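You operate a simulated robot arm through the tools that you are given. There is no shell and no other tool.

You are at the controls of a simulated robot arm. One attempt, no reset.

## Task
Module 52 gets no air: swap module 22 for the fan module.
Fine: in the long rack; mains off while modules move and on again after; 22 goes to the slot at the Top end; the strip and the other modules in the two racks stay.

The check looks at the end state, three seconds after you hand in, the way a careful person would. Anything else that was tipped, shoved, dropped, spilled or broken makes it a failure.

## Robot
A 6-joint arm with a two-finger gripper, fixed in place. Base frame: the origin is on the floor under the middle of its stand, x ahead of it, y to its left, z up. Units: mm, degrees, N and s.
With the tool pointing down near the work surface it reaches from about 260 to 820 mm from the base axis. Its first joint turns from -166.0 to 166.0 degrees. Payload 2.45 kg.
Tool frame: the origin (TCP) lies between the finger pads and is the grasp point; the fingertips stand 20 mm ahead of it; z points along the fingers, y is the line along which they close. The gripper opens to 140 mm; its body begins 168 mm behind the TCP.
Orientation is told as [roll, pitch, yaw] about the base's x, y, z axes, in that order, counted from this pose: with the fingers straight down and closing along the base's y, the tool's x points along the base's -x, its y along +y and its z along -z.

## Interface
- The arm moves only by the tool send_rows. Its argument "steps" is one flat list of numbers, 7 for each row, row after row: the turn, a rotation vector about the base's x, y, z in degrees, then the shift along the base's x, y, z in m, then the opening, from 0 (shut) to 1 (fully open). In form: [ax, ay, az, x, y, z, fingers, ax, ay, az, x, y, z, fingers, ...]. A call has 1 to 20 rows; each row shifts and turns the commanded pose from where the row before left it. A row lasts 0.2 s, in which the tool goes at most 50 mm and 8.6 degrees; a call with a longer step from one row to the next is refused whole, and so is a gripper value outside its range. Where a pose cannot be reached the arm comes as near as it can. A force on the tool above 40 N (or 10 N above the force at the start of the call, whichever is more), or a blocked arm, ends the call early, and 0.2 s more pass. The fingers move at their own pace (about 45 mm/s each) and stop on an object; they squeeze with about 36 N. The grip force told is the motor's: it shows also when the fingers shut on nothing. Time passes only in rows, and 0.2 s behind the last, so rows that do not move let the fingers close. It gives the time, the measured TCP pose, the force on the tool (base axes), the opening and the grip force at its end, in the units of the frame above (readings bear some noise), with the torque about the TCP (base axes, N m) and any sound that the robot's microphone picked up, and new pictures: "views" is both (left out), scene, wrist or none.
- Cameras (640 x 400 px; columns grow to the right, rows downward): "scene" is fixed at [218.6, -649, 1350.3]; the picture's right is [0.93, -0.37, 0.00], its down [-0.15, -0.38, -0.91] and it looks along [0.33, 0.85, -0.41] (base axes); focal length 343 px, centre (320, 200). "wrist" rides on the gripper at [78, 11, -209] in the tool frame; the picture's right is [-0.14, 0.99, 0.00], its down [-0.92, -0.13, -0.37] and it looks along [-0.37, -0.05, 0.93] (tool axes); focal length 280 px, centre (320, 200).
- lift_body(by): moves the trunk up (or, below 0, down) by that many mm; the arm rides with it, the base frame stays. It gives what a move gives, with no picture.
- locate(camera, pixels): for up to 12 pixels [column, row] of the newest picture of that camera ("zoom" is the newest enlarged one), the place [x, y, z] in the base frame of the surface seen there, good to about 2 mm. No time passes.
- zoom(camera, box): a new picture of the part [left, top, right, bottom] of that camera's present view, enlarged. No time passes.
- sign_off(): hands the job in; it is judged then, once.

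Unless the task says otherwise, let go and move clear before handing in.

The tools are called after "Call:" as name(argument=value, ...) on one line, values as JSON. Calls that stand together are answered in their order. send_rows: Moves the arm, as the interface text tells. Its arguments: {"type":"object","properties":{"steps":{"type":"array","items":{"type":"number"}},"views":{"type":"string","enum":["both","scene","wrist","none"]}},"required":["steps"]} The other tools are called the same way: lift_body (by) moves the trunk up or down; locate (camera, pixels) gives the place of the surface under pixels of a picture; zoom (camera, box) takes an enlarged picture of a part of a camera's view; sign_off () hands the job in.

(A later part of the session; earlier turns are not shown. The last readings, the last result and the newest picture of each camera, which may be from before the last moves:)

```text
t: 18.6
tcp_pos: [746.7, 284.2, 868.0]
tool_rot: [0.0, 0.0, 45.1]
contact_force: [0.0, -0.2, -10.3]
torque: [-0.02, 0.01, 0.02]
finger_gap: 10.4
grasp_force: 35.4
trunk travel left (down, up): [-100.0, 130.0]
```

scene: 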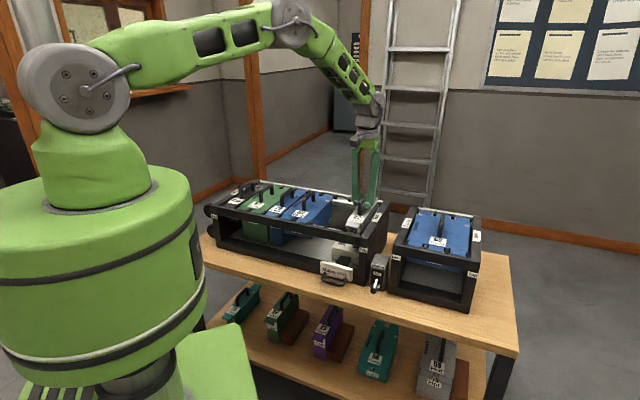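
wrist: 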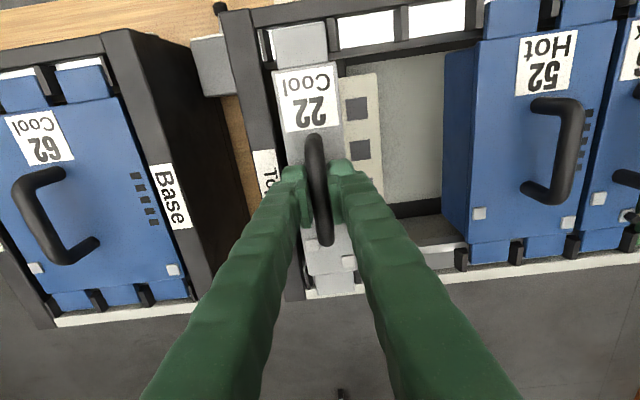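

Call:
zoom(camera="wrist", box=[240, 10, 400, 110])

Call:
zoom(camera="wrist", box=[270, 200, 430, 320])

Call:
zoom(camera="scene", box=[320, 190, 400, 250])

```text
4.00 times, centred on (320, 60) of wrist
```

zoom: 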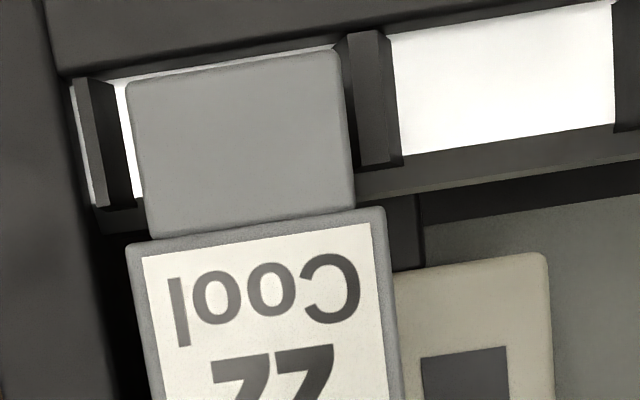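

```text
3.33 times, centred on (350, 260) of wrist
```

zoom: 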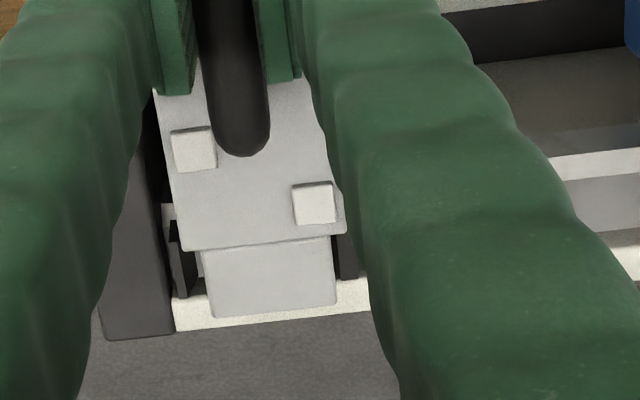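

```text
6.67 times, centred on (360, 220) of scene
```

zoom: 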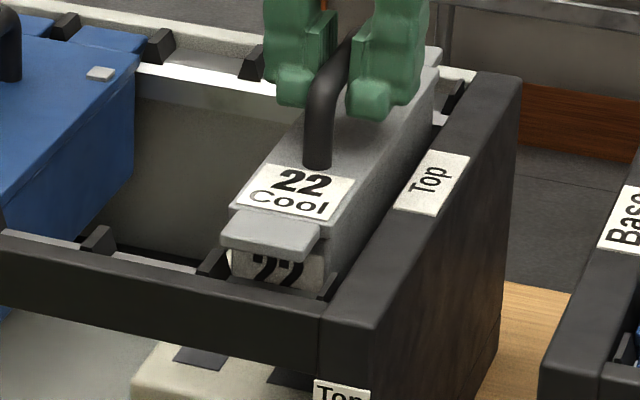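

The tab is still above the pegs; the right peg looks closer than the left one (zoom 350 vs 130). I'll measure both gaps before lowering the rest.

Call:
locate(camera="zoom", pixels=[[210, 255], [10, 225], [100, 240], [215, 265], [330, 290], [325, 282]])

Call:
zoom(camera="wrist", box=[250, 15, 350, 80])

```text
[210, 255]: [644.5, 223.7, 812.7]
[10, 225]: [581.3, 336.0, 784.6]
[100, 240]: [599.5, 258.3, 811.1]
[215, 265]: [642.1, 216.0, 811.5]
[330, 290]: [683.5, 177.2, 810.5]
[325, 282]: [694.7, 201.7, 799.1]
```

```text
6.15 times, centred on (300, 48) of wrist
```

zoom: 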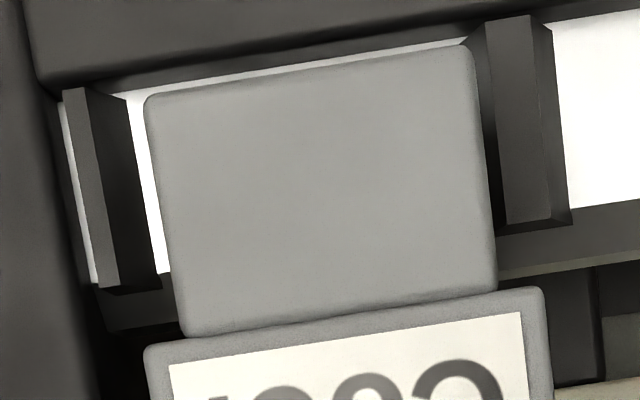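

From the zoomed view, the left gap is bigger than the right: the tab sits about 2.5–3 mm too far toward Base relative to the pegs. I'll shift 2.5 mm toward Top and re-check.

Call:
send_rows(steps=[0, 0, 0, 0.0018, -0.0018, 0, 0, 0, 0, 0, 0, 0, 0, 0], views="wrist")

Call:
zoom(camera="wrist", box=[250, 15, 350, 80])

Call:
zoom(camera="wrist", box=[290, 240, 390, 305])

```text
t: 19.2
tcp_pos: [745.9, 282.9, 869.3]
tool_rot: [0.0, 0.0, 44.9]
contact_force: [-0.1, -0.4, -10.1]
torque: [-0.01, 0.04, 0.01]
finger_gap: 10.0
grasp_force: 35.7
trunk travel left (down, up): [-100.0, 130.0]
```

wrist: 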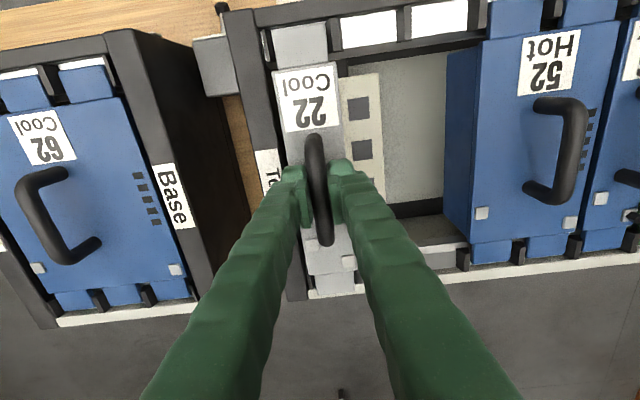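

```text
6.15 times, centred on (300, 48) of wrist
```

zoom: 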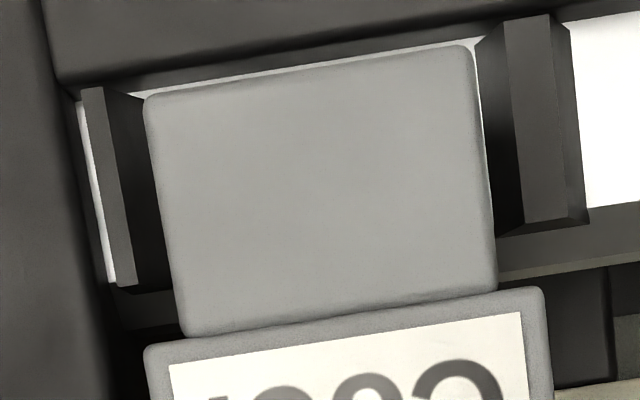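

```text
6.15 times, centred on (340, 272) of wrist
```

zoom: 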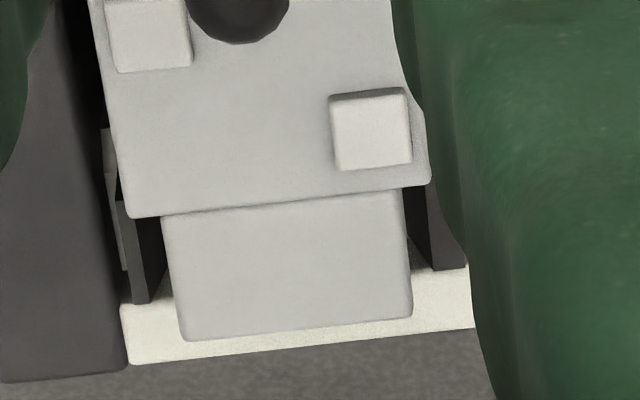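

Both ends now sit centred between their pegs within about 1 mm. I'll lower the remaining 24 mm slowly.

Call:
send_rows(steps=[0, 0, 0, 0.0002, -0.0002, -0.006, 0, 0, 0, 0, 0, 0, -0.005, 0, 0, 0, 0, 0, 0, -0.005, 0, 0, 0, 0, 0, 0, -0.004, 0, 0, 0, 0, 0, 0, -0.002, 0, 0, 0, 0, 0, 0, -0.001, 0, 0, 0, 0, 0, 0, 0, 0], views="both")

```text
t: 20.8
tcp_pos: [748.1, 280.7, 845.3]
tool_rot: [0.0, 0.0, 45.1]
contact_force: [-0.9, 0.1, -9.8]
torque: [-0.04, 0.0, 0.0]
finger_gap: 10.2
grasp_force: 35.8
trunk travel left (down, up): [-100.0, 130.0]
```

scene: 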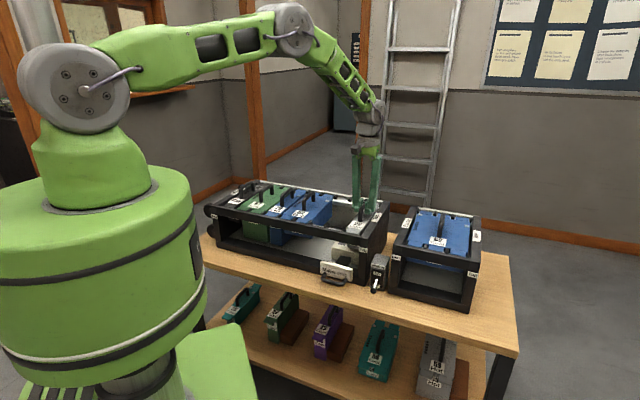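
wrist: 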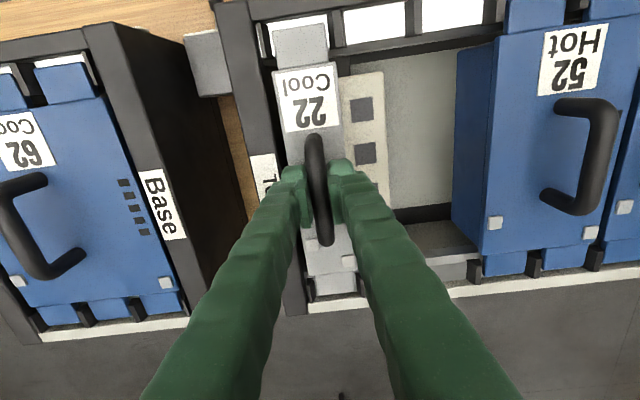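

It still hangs (−9.8 N), so it hasn't touched down. I'll continue millimetre by millimetre.

Call:
send_rows(steps=[0, 0, 0, 0, 0, -0.001, 0, 0, 0, 0, 0, 0, -0.001, 0, 0, 0, 0, 0, 0, 0, 0], views="wrist")

Call:
zoom(camera="wrist", box=[240, 5, 360, 85])

```text
t: 21.6
tcp_pos: [748.0, 281.2, 845.4]
tool_rot: [0.0, -0.1, 45.0]
contact_force: [-0.1, -1.2, 5.4]
torque: [-0.74, 0.78, -0.02]
finger_gap: 10.5
grasp_force: 36.4
trunk travel left (down, up): [-100.0, 130.0]
```

wrist: 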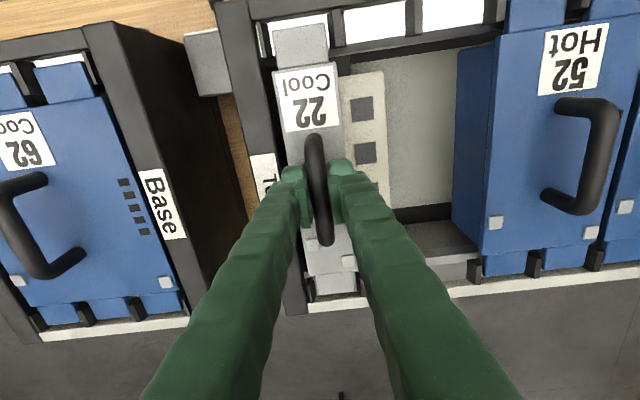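

```text
5.00 times, centred on (300, 45) of wrist
```

zoom: 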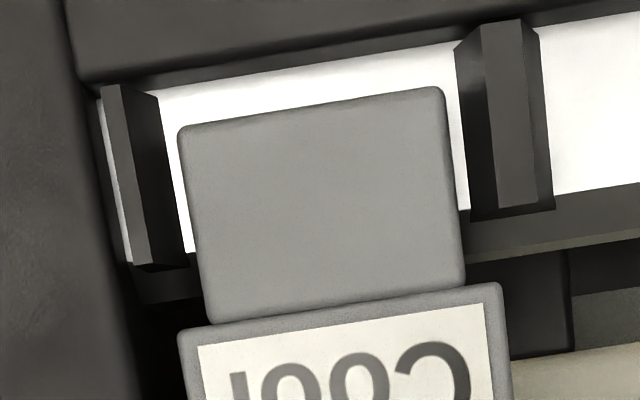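

It has just touched down (+5.4 N, torque showing the front end carries first). I'll check height and level of the module before opening.

Call:
locate(camera="wrist", pixels=[[299, 26], [300, 45], [283, 48], [324, 42], [306, 80], [330, 270], [335, 283], [318, 262], [348, 263], [333, 293], [297, 85]])

Call:
zoom(camera="wrist", box=[280, 230, 380, 315])

Call:
zoom(camera="scene", box=[320, 190, 400, 250])

```text
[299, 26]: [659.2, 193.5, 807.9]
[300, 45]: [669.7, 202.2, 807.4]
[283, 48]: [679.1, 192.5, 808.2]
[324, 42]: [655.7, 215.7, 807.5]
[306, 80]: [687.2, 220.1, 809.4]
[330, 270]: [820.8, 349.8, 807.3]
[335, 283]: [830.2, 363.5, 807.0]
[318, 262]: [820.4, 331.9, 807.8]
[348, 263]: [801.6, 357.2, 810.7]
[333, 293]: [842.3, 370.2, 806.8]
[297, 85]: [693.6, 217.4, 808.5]
```

```text
4.71 times, centred on (330, 272) of wrist
```

zoom: 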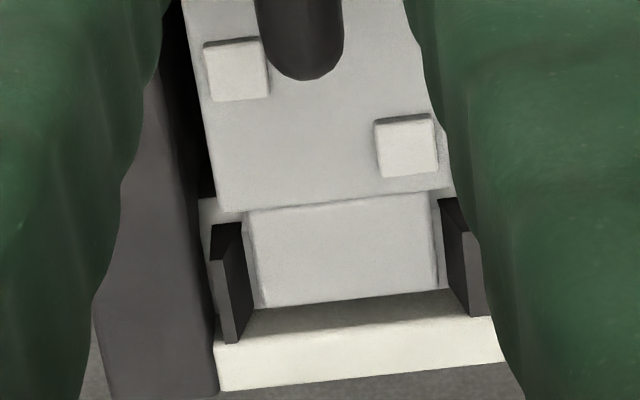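

```text
6.67 times, centred on (360, 220) of scene
```

zoom: 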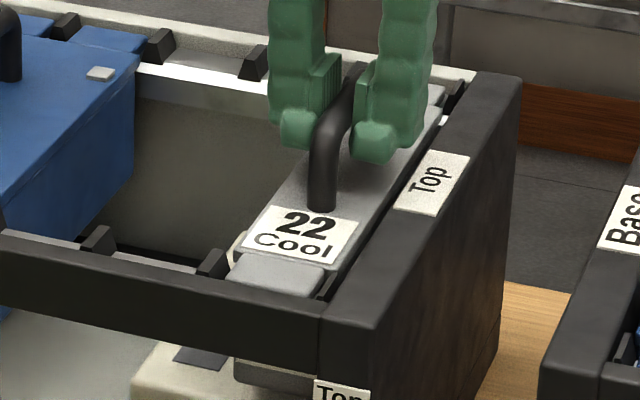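

All four corners read z≈807–808, the same as in its old slot, so 22 is seated. I'll open the fingers and rise.

Call:
send_rows(steps=[0, 0, 0, 0, 0, 0.0005, 0.1, 0, 0, 0, 0, 0, 0, 0.2, 0, 0, 0, 0, 0, 0, 0.4, 0, 0, 0, 0, 0, 0, 0.4, 0, 0, 0, 0, 0, 0, 0.4, 0, 0, 0, 0, 0, 0.02, 0.4, 0, 0, 0, 0, 0, 0.04, 0.4, 0, 0, 0, 0, 0, 0.045, 0.4, 0, 0, 0, 0, 0, 0.045, 0.4, 0, 0, 0, 0, 0, 0.03, 0.4, 0, 0, 0, 0, 0, 0, 0.4], views="both")

```text
t: 24.0
tcp_pos: [746.8, 281.1, 1025.8]
tool_rot: [-0.1, 0.0, 45.0]
contact_force: [-0.1, 0.0, 0.8]
torque: [0.0, 0.0, 0.03]
finger_gap: 55.9
grasp_force: 0.1
trunk travel left (down, up): [-100.0, 130.0]
```

scene: 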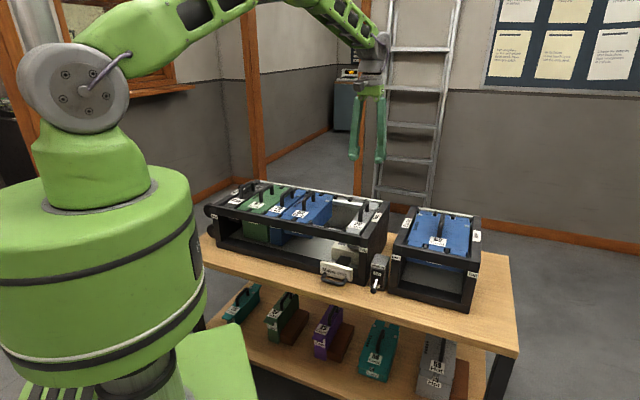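
wrist: 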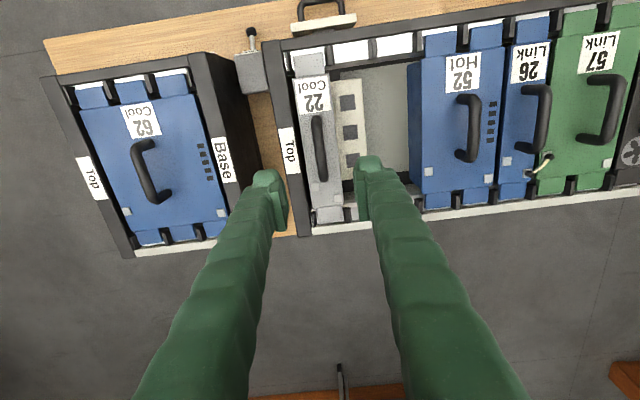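

22 now sits in the Top-end slot (wrist (318,140)) with the fingers clear. Next I'll move above the fan module at the Base end.

Call:
send_rows(steps=[0, 0, 0, -0.0302, 0.0304, 0, 0.4, 0, 0, 0, -0.0302, 0.0304, 0, 0.4, 0, 0, 0, -0.0302, 0.0304, 0, 0.4, 0, 0, 0, -0.0302, 0.0304, 0, 0.4, 0, 0, 0, -0.0302, 0.0304, 0, 0.4, 0, 0, 0, -0.0302, 0.0304, 0, 0.4, 0, 0, 0, -0.0302, 0.0304, 0, 0.4, 0, 0, 0, -0.0302, 0.0304, 0, 0.4, 0, 0, 0, -0.0302, 0.0304, 0, 0.4, 0, 0, 0, -0.0302, 0.0304, 0, 0.4, 0, 0, 0, -0.0302, 0.0304, 0, 0.4, 0, 0, 0, 0, 0, -0.03, 0.4, 0, 0, 0, 0, 0, -0.03, 0.4, 0, 0, 0, 0, 0, 0, 0.4], views="both")

```text
t: 27.0
tcp_pos: [413.7, 615.7, 965.7]
tool_rot: [0.0, 0.0, 45.0]
contact_force: [-0.7, 1.0, 0.1]
torque: [-0.01, -0.01, 0.03]
finger_gap: 55.9
grasp_force: 0.0
trunk travel left (down, up): [-100.0, 130.0]
```

scene: 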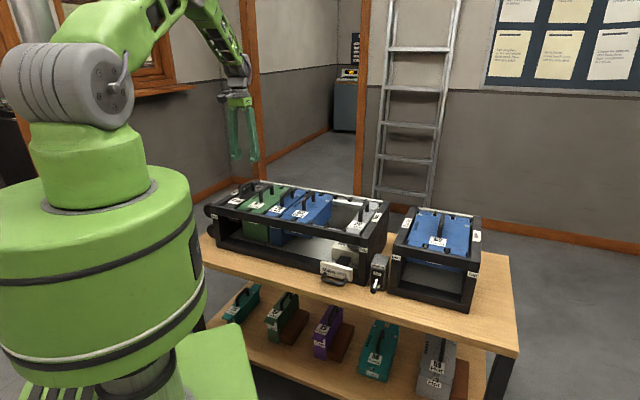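
wrist: 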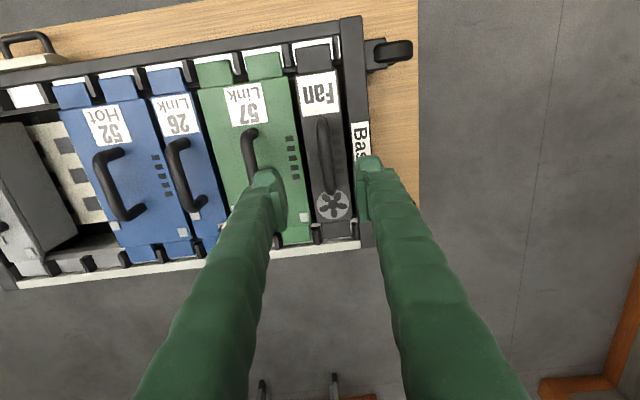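

The fan's handle (wrist (326,155)) is nearly between the fingers. I'll measure it and its clearances.

Call:
zoom(camera="wrist", box=[230, 30, 390, 130])

Call:
zoom(camera="wrist", box=[240, 110, 400, 250])

Call:
locate(camera="wrist", pixels=[[324, 130], [326, 150], [329, 178], [312, 48], [298, 55], [328, 52], [316, 70], [332, 224], [331, 240], [250, 140], [252, 160]])

```text
4.00 times, centred on (310, 80) of wrist
```

zoom: 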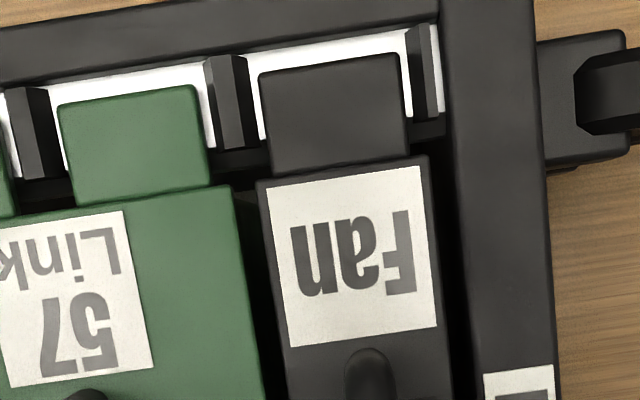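

```text
2.86 times, centred on (320, 180) of wrist
```

zoom: 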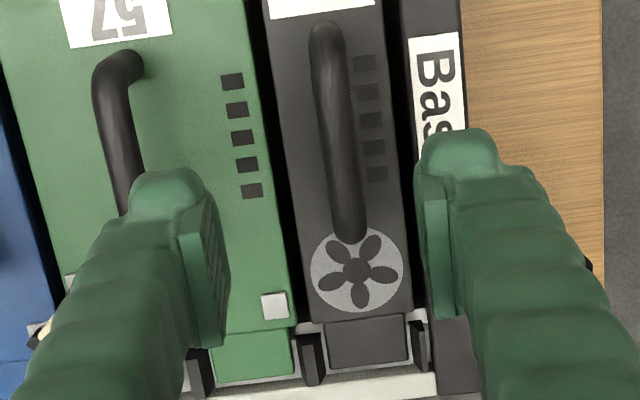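

```text
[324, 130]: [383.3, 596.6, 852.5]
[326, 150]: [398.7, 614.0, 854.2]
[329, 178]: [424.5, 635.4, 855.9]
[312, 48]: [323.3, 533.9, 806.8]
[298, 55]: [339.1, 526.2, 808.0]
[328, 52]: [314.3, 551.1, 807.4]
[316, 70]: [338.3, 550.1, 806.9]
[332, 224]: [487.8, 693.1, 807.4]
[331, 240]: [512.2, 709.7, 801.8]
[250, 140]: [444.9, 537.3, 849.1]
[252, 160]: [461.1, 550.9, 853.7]
```

The fan's tab and handle are centred at u≈−150 (so the slot pitch is 60 mm: −150 … 210 … 330). I'll shift 7.5 mm toward Base and descend over its handle.

Call:
send_rows(steps=[0, 0, 0, -0.0053, 0.0053, 0, 0.4, 0, 0, 0, 0, 0, -0.03, 0.4, 0, 0, 0, 0, 0, -0.03, 0.4, 0, 0, 0, 0, 0, -0.03, 0.4, 0, 0, 0, 0, 0, -0.005, 0.4, 0, 0, 0, 0, 0, 0, 0.4], views="both")

```text
t: 28.4
tcp_pos: [409.2, 620.0, 870.7]
tool_rot: [0.0, 0.0, 45.0]
contact_force: [-0.2, -0.1, 0.1]
torque: [0.04, -0.06, 0.01]
finger_gap: 56.2
grasp_force: 0.0
trunk travel left (down, up): [-100.0, 130.0]
```

scene: 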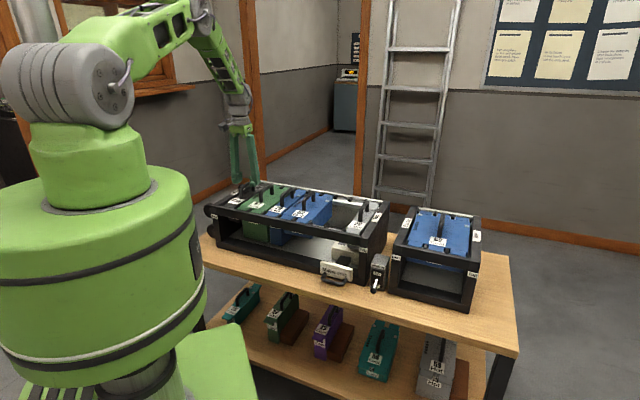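
wrist: 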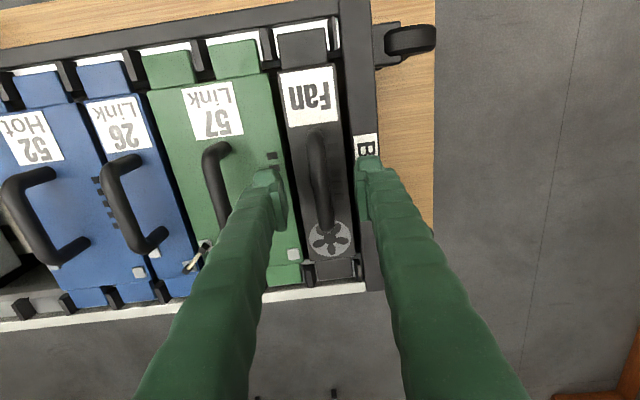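

The fan's handle (wrist (318,180)) is centred just as 22's was. I'll go down and grip it.

Call:
send_rows(steps=[0, 0, 0, 0, 0, -0.0125, 0.4, 0, 0, 0, 0, 0, -0.0125, 0.4, 0, 0, 0, 0, 0, 0, 0.3, 0, 0, 0, 0, 0, 0, 0, 0, 0, 0, 0, 0, 0, 0, 0, 0, 0, 0, 0, 0, 0, 0, 0, 0, 0, 0, 0, 0], views="both")

```text
t: 30.0
tcp_pos: [407.8, 621.8, 845.5]
tool_rot: [0.0, 0.0, 45.0]
contact_force: [-2.6, 3.7, 0.4]
torque: [0.11, -0.12, 0.04]
finger_gap: 9.8
grasp_force: 35.7
trunk travel left (down, up): [-100.0, 130.0]
```

scene: 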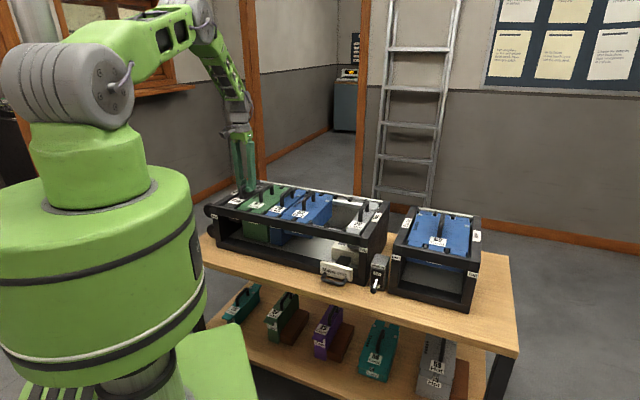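
wrist: 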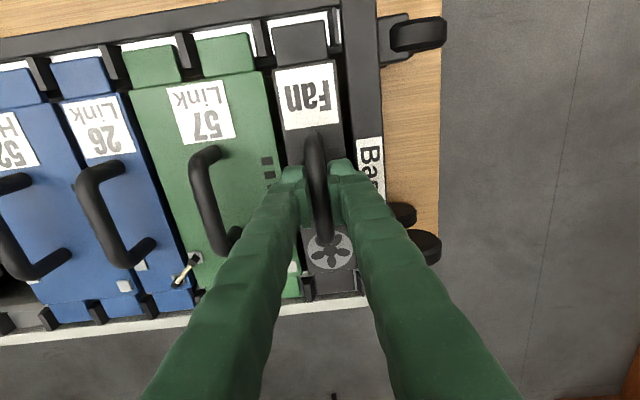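

The fan's handle is held (gap 9.8 mm, 36 N). I'll lift gently first.

Call:
send_rows(steps=[0, 0, 0, 0, 0, 0.004, 0, 0, 0, 0, 0, 0, 0.006, 0, 0, 0, 0, 0, 0, 0.008, 0, 0, 0, 0, 0, 0, 0, 0], views="both")

```text
t: 31.0
tcp_pos: [408.6, 619.4, 863.4]
tool_rot: [0.0, 0.1, 44.9]
contact_force: [0.1, -0.1, -9.9]
torque: [-0.04, 0.03, -0.01]
finger_gap: 10.3
grasp_force: 36.3
trunk travel left (down, up): [-100.0, 130.0]
```

scene: 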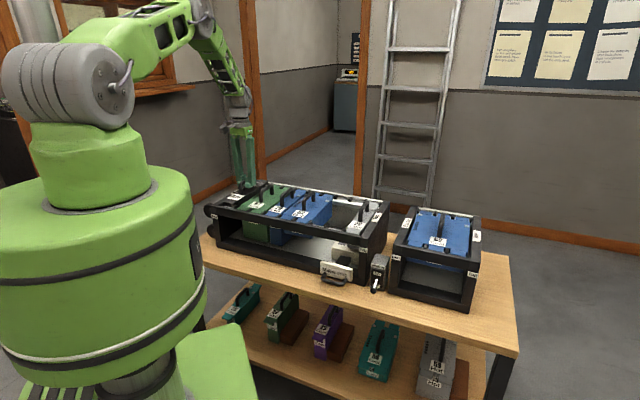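
wrist: 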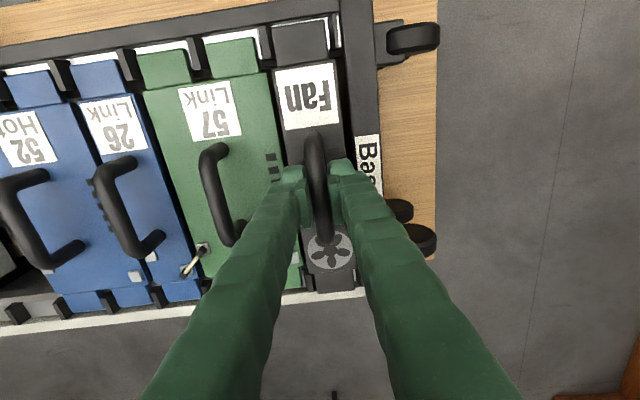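

The fan hangs level at about 1 kg. I'll lift it well above the other handles (z 855) and carry it 360 mm along the rack to 22's old slot.

Call:
send_rows(steps=[0, 0, 0, 0, 0, 0.02, 0, 0, 0, 0, 0, 0, 0.03, 0, 0, 0, 0, 0, 0, 0.035, 0, 0, 0, 0, 0, 0, 0.035, 0, 0, 0, 0, 0, 0, 0.02, 0, 0, 0, 0, 0, 0, 0.01, 0, 0, 0, 0, 0, 0, 0, 0], views="both")

```text
t: 32.6
tcp_pos: [408.6, 621.2, 1013.0]
tool_rot: [0.0, 0.0, 45.0]
contact_force: [0.0, 0.5, -10.2]
torque: [-0.02, -0.01, 0.0]
finger_gap: 10.2
grasp_force: 35.5
trunk travel left (down, up): [-100.0, 130.0]
```

scene: 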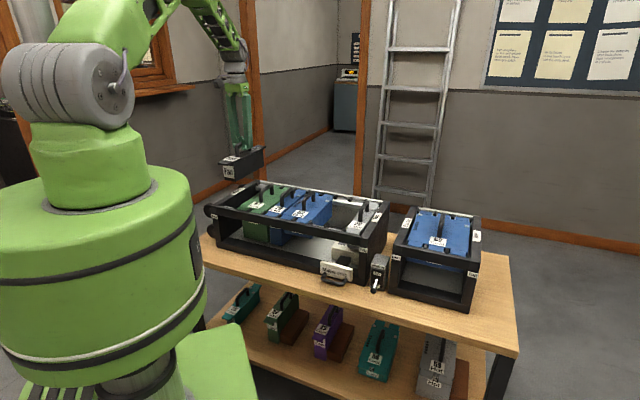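
wrist: 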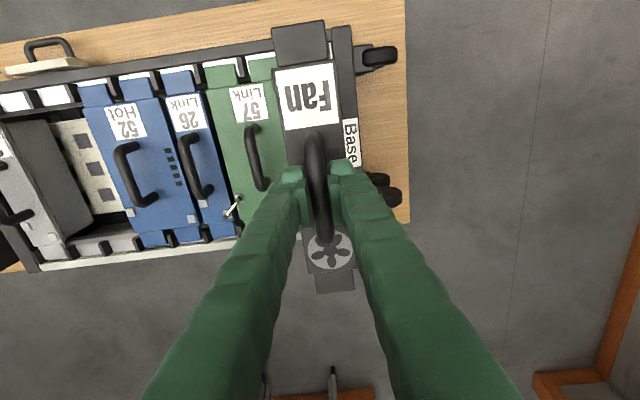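

The fan is fully out (scene (243,163)), shallow body, nothing hanging from it. Carrying it along the rack now.

Call:
send_rows(steps=[0, 0, 0, 0.015, -0.015, 0, 0, 0, 0, 0, 0.025, -0.025, 0, 0, 0, 0, 0, 0.025, -0.025, 0, 0, 0, 0, 0, 0.025, -0.025, 0, 0, 0, 0, 0, 0.025, -0.025, 0, 0, 0, 0, 0, 0.025, -0.025, 0, 0, 0, 0, 0, 0.025, -0.025, 0, 0, 0, 0, 0, 0.025, -0.025, 0, 0, 0, 0, 0, 0.025, -0.025, 0, 0, 0, 0, 0, 0.025, -0.025, 0, 0, 0, 0, 0, 0.0146, -0.0146, 0, 0, 0, 0, 0, 0, 0, 0, 0, 0, 0, 0, 0, 0, 0, 0], views="both")

```text
t: 35.4
tcp_pos: [664.2, 367.3, 1011.2]
tool_rot: [0.0, 0.0, 45.1]
contact_force: [1.5, 0.0, -11.1]
torque: [-0.05, 0.03, -0.01]
finger_gap: 10.1
grasp_force: 35.7
trunk travel left (down, up): [-100.0, 130.0]
```

scene: 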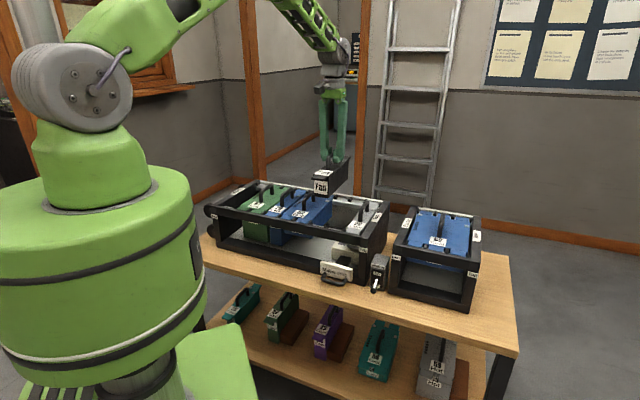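
wrist: 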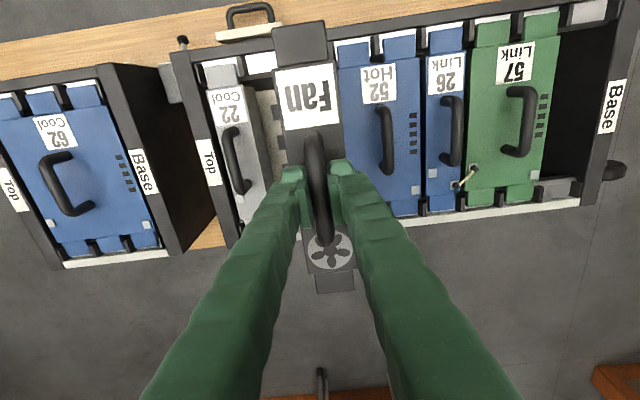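

The fan is over slot 7, between 52 and the empty slot 8. I'll lower to just above the rack and re-check alignment.

Call:
send_rows(steps=[0, 0, 0, 0, 0, -0.02, 0, 0, 0, 0, 0, 0, -0.03, 0, 0, 0, 0, 0, 0, -0.02, 0, 0, 0, 0, 0, 0, -0.01, 0, 0, 0, 0, 0, 0, 0, 0], views="both")

Call:
zoom(camera="wrist", box=[220, 0, 400, 110])

Call:
zoom(camera="scene", box=[280, 170, 400, 250])

Call:
locate(camera="wrist", pixels=[[275, 45], [326, 42], [300, 45], [330, 270], [333, 285], [318, 283], [349, 282]])

```text
t: 36.6
tcp_pos: [664.8, 367.2, 933.2]
tool_rot: [0.0, 0.0, 45.0]
contact_force: [-0.2, -0.2, -10.7]
torque: [-0.01, 0.01, 0.0]
finger_gap: 9.8
grasp_force: 35.7
trunk travel left (down, up): [-100.0, 130.0]
```

scene: 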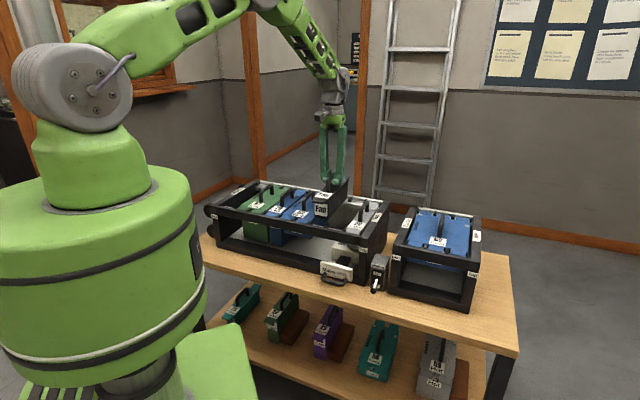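
wrist: 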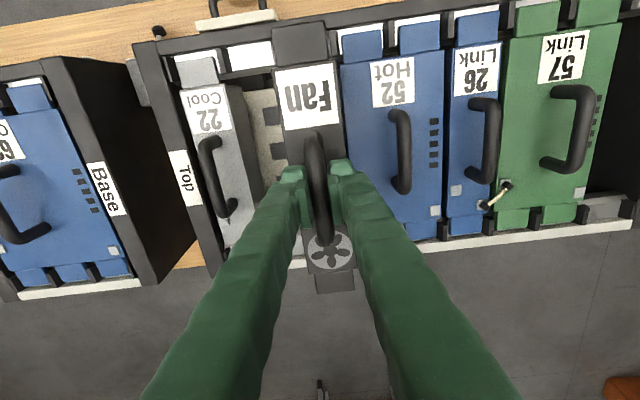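

```text
3.56 times, centred on (310, 55) of wrist
```

zoom: 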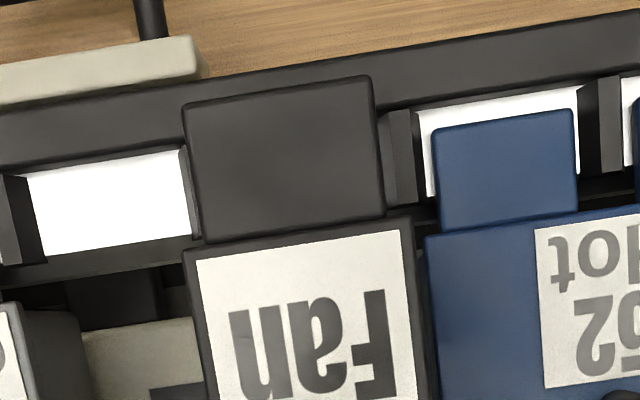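

```text
5.00 times, centred on (340, 210) of scene
```

zoom: 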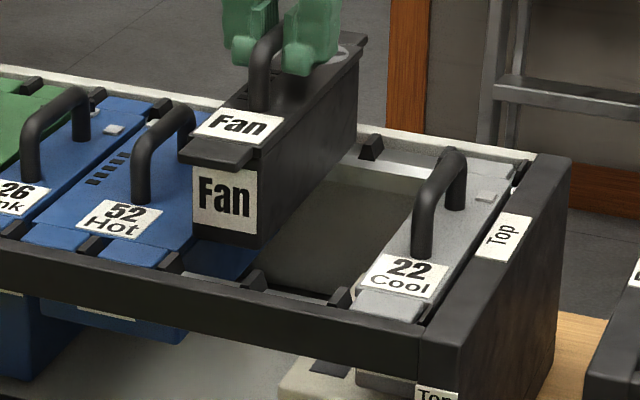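

```text
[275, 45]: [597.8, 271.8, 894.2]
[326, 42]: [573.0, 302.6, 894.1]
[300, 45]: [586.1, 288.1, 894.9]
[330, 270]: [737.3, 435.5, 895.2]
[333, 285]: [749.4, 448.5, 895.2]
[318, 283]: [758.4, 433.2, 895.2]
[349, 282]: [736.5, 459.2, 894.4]
```

The fan's front tab centre reads u≈210.8 and its back tab 212.8, matching where 22's tabs were (211.1 and 213). I'll lower to just above the pegs and check the gaps.

Call:
send_rows(steps=[0, 0, 0, 0, 0, -0.015, 0, 0, 0, 0, 0, 0, -0.02, 0, 0, 0, 0, 0, 0, -0.015, 0, 0, 0, 0, 0, 0, -0.01, 0, 0, 0, 0, 0, 0, -0.003, 0, 0, 0, 0, 0, 0, 0, 0], views="both")

Call:
zoom(camera="wrist", box=[250, 15, 350, 80])

Call:
zoom(camera="wrist", box=[290, 240, 390, 305])

```text
t: 38.0
tcp_pos: [664.6, 367.1, 870.1]
tool_rot: [0.1, 0.0, 45.0]
contact_force: [0.3, 0.0, -9.3]
torque: [-0.02, 0.01, -0.01]
finger_gap: 9.9
grasp_force: 36.0
trunk travel left (down, up): [-100.0, 130.0]
```

scene: 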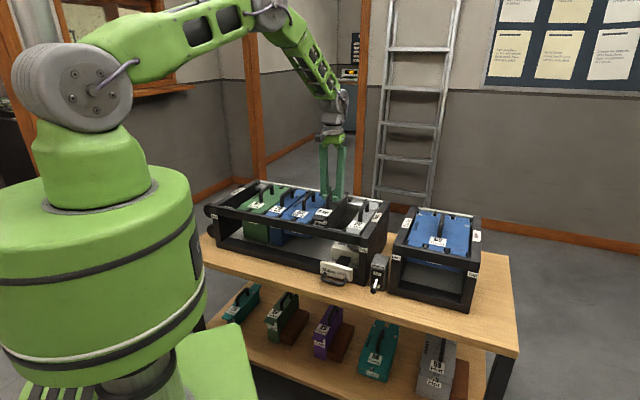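
wrist: 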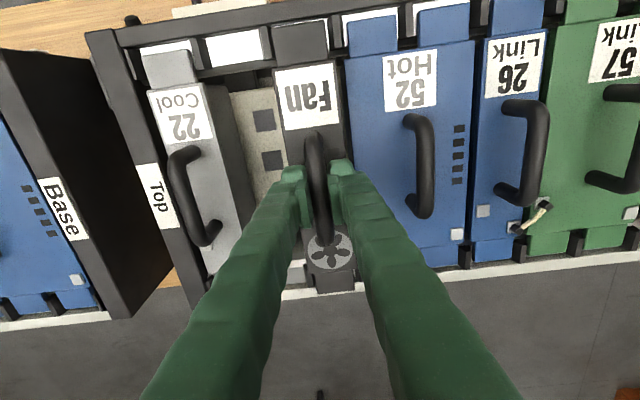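

```text
6.15 times, centred on (300, 48) of wrist
```

zoom: 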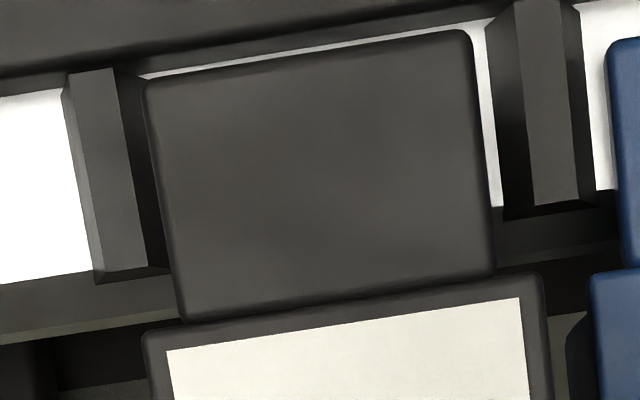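

```text
6.15 times, centred on (340, 272) of wrist
```

zoom: 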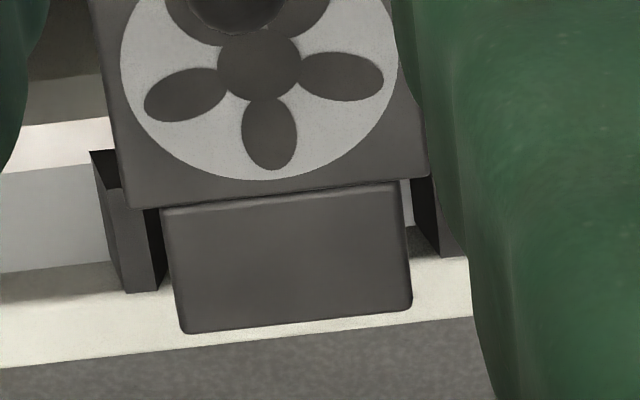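

Both ends are centred between their pegs within about 0.5 mm. I'll lower the last part slowly.

Call:
send_rows(steps=[0, 0, 0, 0, 0, -0.006, 0, 0, 0, 0, 0, 0, -0.005, 0, 0, 0, 0, 0, 0, -0.005, 0, 0, 0, 0, 0, 0, -0.004, 0, 0, 0, 0, 0, 0, -0.002, 0, 0, 0, 0, 0, 0, -0.001, 0, 0, 0, 0, 0, 0, -0.001, 0, 0, 0, 0, 0, 0, 0, 0], views="wrist")

```text
t: 39.8
tcp_pos: [663.9, 366.2, 845.8]
tool_rot: [0.0, 0.0, 45.0]
contact_force: [-0.3, 0.2, -8.2]
torque: [0.14, -0.18, 0.05]
finger_gap: 10.0
grasp_force: 36.5
trunk travel left (down, up): [-100.0, 130.0]
```

wrist: 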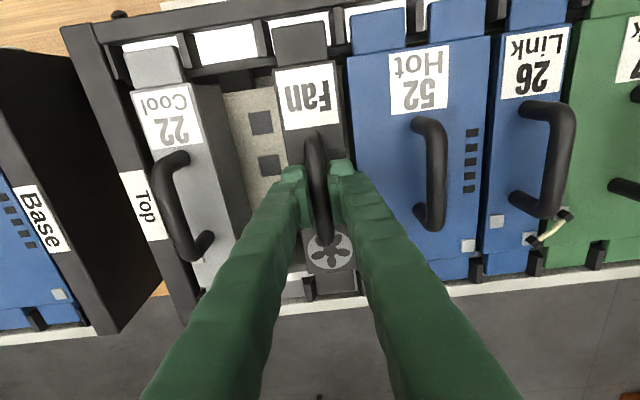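

The load has just begun to come off (−8.2 N). One more millimetre down, then I'll check the seating.

Call:
send_rows(steps=[0, 0, 0, 0, 0, -0.001, 0, 0, 0, 0, 0, 0, 0, 0], views="both")

Call:
locate(camera="wrist", pixels=[[300, 28], [300, 45], [280, 50], [322, 42], [318, 262], [345, 262], [333, 285], [337, 265], [289, 85]])

Call:
zoom(camera="wrist", box=[250, 5, 350, 80])

```text
t: 40.4
tcp_pos: [663.9, 367.0, 845.3]
tool_rot: [0.0, 0.0, 45.0]
contact_force: [0.8, -0.4, 0.2]
torque: [-0.49, 0.46, 0.05]
finger_gap: 10.1
grasp_force: 36.2
trunk travel left (down, up): [-100.0, 130.0]
```

scene: 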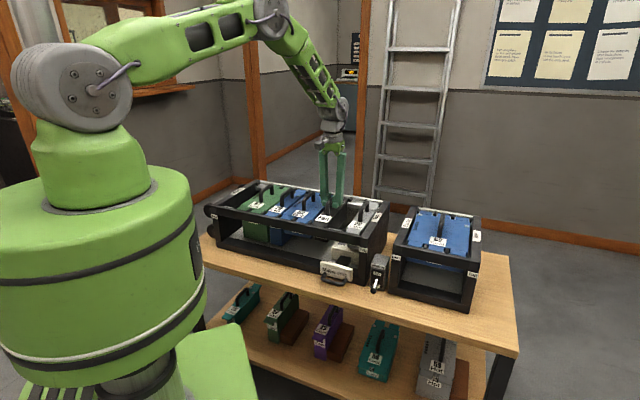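
wrist: 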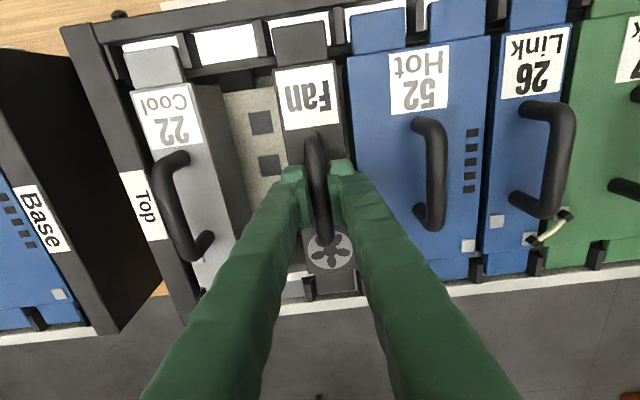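

```text
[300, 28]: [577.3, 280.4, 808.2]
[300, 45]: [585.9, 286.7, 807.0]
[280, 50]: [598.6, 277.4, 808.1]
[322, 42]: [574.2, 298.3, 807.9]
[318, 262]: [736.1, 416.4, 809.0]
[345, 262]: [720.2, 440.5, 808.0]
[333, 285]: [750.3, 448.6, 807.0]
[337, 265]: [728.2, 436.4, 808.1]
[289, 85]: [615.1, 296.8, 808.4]
```

```text
5.33 times, centred on (300, 42) of wrist
```

zoom: 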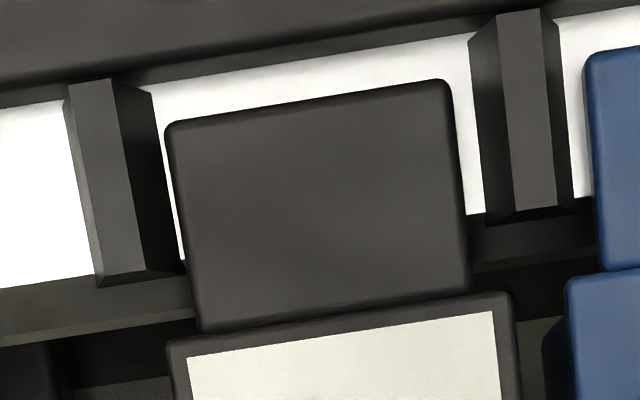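

The fan is seated: all corners read z≈807–809, between pegs on both ends. I'll release and rise.

Call:
send_rows(steps=[0, 0, 0, 0, 0, 0, 0.1, 0, 0, 0, 0, 0, 0, 0.2, 0, 0, 0, 0, 0, 0, 0.4, 0, 0, 0, 0, 0, 0, 0.4, 0, 0, 0, 0, 0, 0, 0.4, 0, 0, 0, 0, 0, 0.02, 0.4, 0, 0, 0, 0, 0, 0.04, 0.4, 0, 0, 0, 0, 0, 0.045, 0.4, 0, 0, 0, 0, 0, 0.045, 0.4, 0, 0, 0, 0, 0, 0.03, 0.4, 0, 0, 0, 0, 0, 0, 0.4], views="both")

Call:
zoom(camera="scene", box=[200, 170, 400, 295])

Call:
zoom(camera="wrist", box=[140, 0, 460, 200])

```text
t: 42.8
tcp_pos: [664.6, 367.1, 1025.7]
tool_rot: [0.0, 0.0, 45.0]
contact_force: [-0.5, 0.7, 1.0]
torque: [0.01, -0.02, -0.02]
finger_gap: 56.2
grasp_force: 0.0
trunk travel left (down, up): [-100.0, 130.0]
```

scene: 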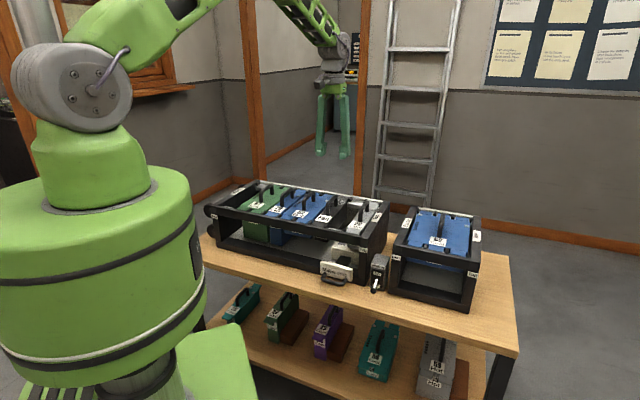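
wrist: 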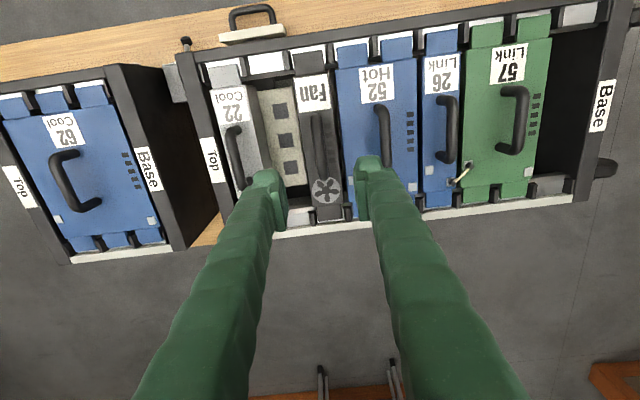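

```text
3.20 times, centred on (300, 232) of scene
```

zoom: 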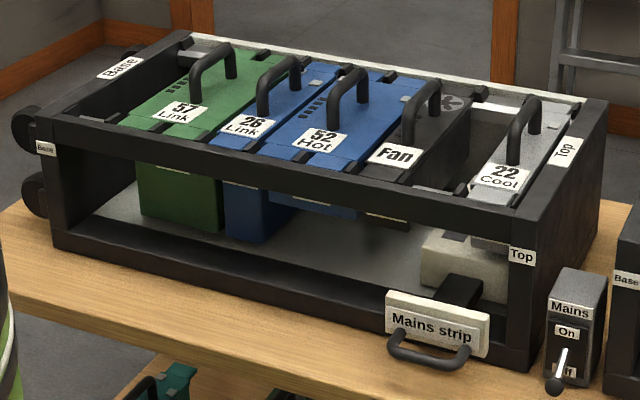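

```text
2.00 times, centred on (300, 100) of wrist
```

zoom: 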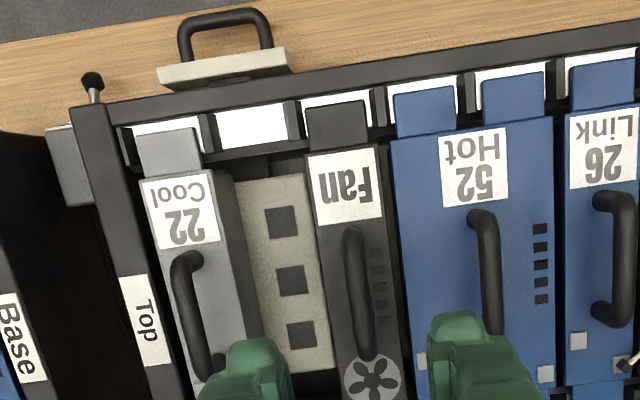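

Fan sits beside 52 with its vents toward it, and 22 is in the Top-end slot; other modules and the strip are unchanged. Next I'll go to the mains switch, stopping above the knob for measurement.

Call:
send_rows(steps=[0, 0, 0, 0.0024, -0.041, 0, 0.3, 0, 0, 0, 0.0024, -0.041, 0, 0.3, 0, 0, 0, 0.0024, -0.041, 0, 0.3, 0, 0, 0, 0.0024, -0.041, 0, 0.3, 0, 0, 0, 0.0024, -0.041, 0, 0.3, 0, 0, 0, 0.0024, -0.041, 0, 0.3, 0, 0, 0, 0.0024, -0.041, 0, 0.3, 0, 0, 0, 0, 0, -0.045, 0.3, 0, 0, 0, 0, 0, -0.045, 0.3, 0, 0, 0, 0, 0, -0.045, 0.3, 0, 0, 0, 0, 0, -0.045, 0.3, 0, 0, 0, 0, 0, -0.045, 0.3, 0, 0, 0, 0, 0, 0, 0.3], views="both")

Call:
zoom(camera="wrist", box=[260, 120, 380, 220])

Call:
zoom(camera="scene", box=[340, 230, 420, 300])

```text
t: 45.6
tcp_pos: [682.1, 78.2, 799.2]
tool_rot: [0.0, 0.0, 44.9]
contact_force: [0.2, -0.2, -0.4]
torque: [-0.02, 0.02, -0.01]
finger_gap: 42.0
grasp_force: 0.0
trunk travel left (down, up): [-100.0, 130.0]
```

scene: 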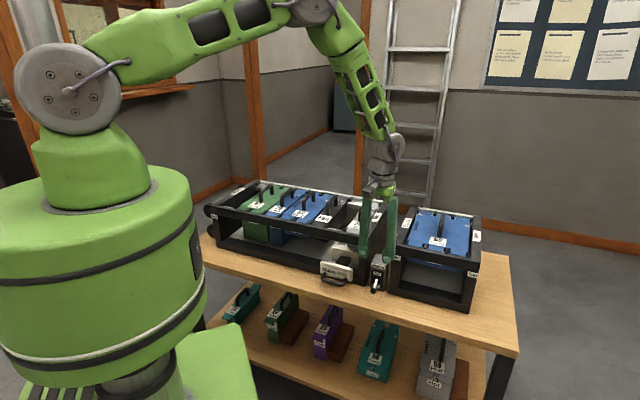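
wrist: 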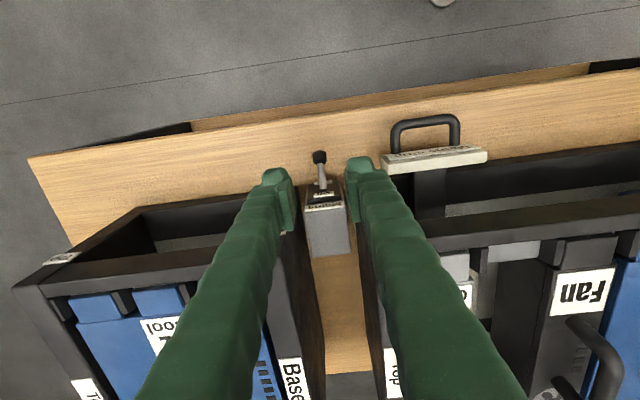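

```text
4.00 times, centred on (320, 170) of wrist
```

zoom: 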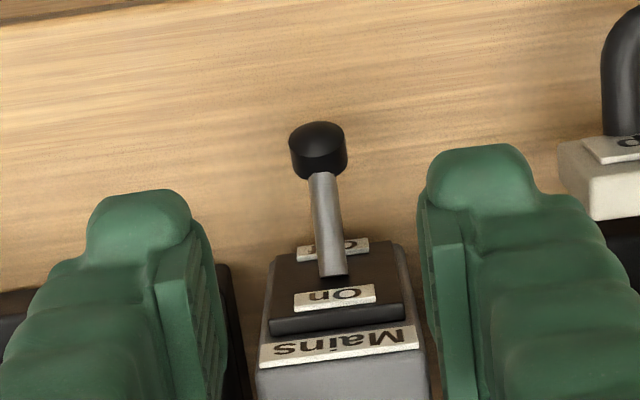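

```text
5.71 times, centred on (380, 265) of scene
```

zoom: 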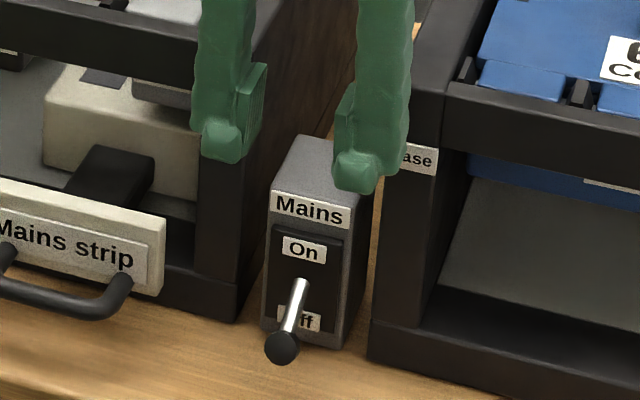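

Call:
locate(camera="wrist", pixels=[[319, 152], [320, 158], [320, 162], [321, 170], [322.5, 185], [314, 157], [326, 156], [323, 203], [277, 190], [360, 175], [287, 172]])

Call:
locate(camera="scene", pixels=[[373.3, 290.7], [373.5, 292], [375.5, 284], [377.2, 280], [371.5, 290], [372.5, 287.5]])

```text
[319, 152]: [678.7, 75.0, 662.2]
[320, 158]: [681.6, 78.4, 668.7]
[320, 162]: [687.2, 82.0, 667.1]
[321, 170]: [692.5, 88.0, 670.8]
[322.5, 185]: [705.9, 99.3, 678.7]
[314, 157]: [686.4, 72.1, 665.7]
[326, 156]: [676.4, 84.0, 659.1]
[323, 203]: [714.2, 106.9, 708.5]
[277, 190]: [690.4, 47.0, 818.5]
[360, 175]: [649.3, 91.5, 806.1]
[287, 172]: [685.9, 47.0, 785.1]
```

```text
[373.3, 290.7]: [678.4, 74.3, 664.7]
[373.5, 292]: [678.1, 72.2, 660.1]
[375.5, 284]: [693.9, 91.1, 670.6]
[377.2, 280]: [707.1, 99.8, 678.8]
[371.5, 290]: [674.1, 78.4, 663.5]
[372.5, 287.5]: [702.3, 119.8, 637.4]
```

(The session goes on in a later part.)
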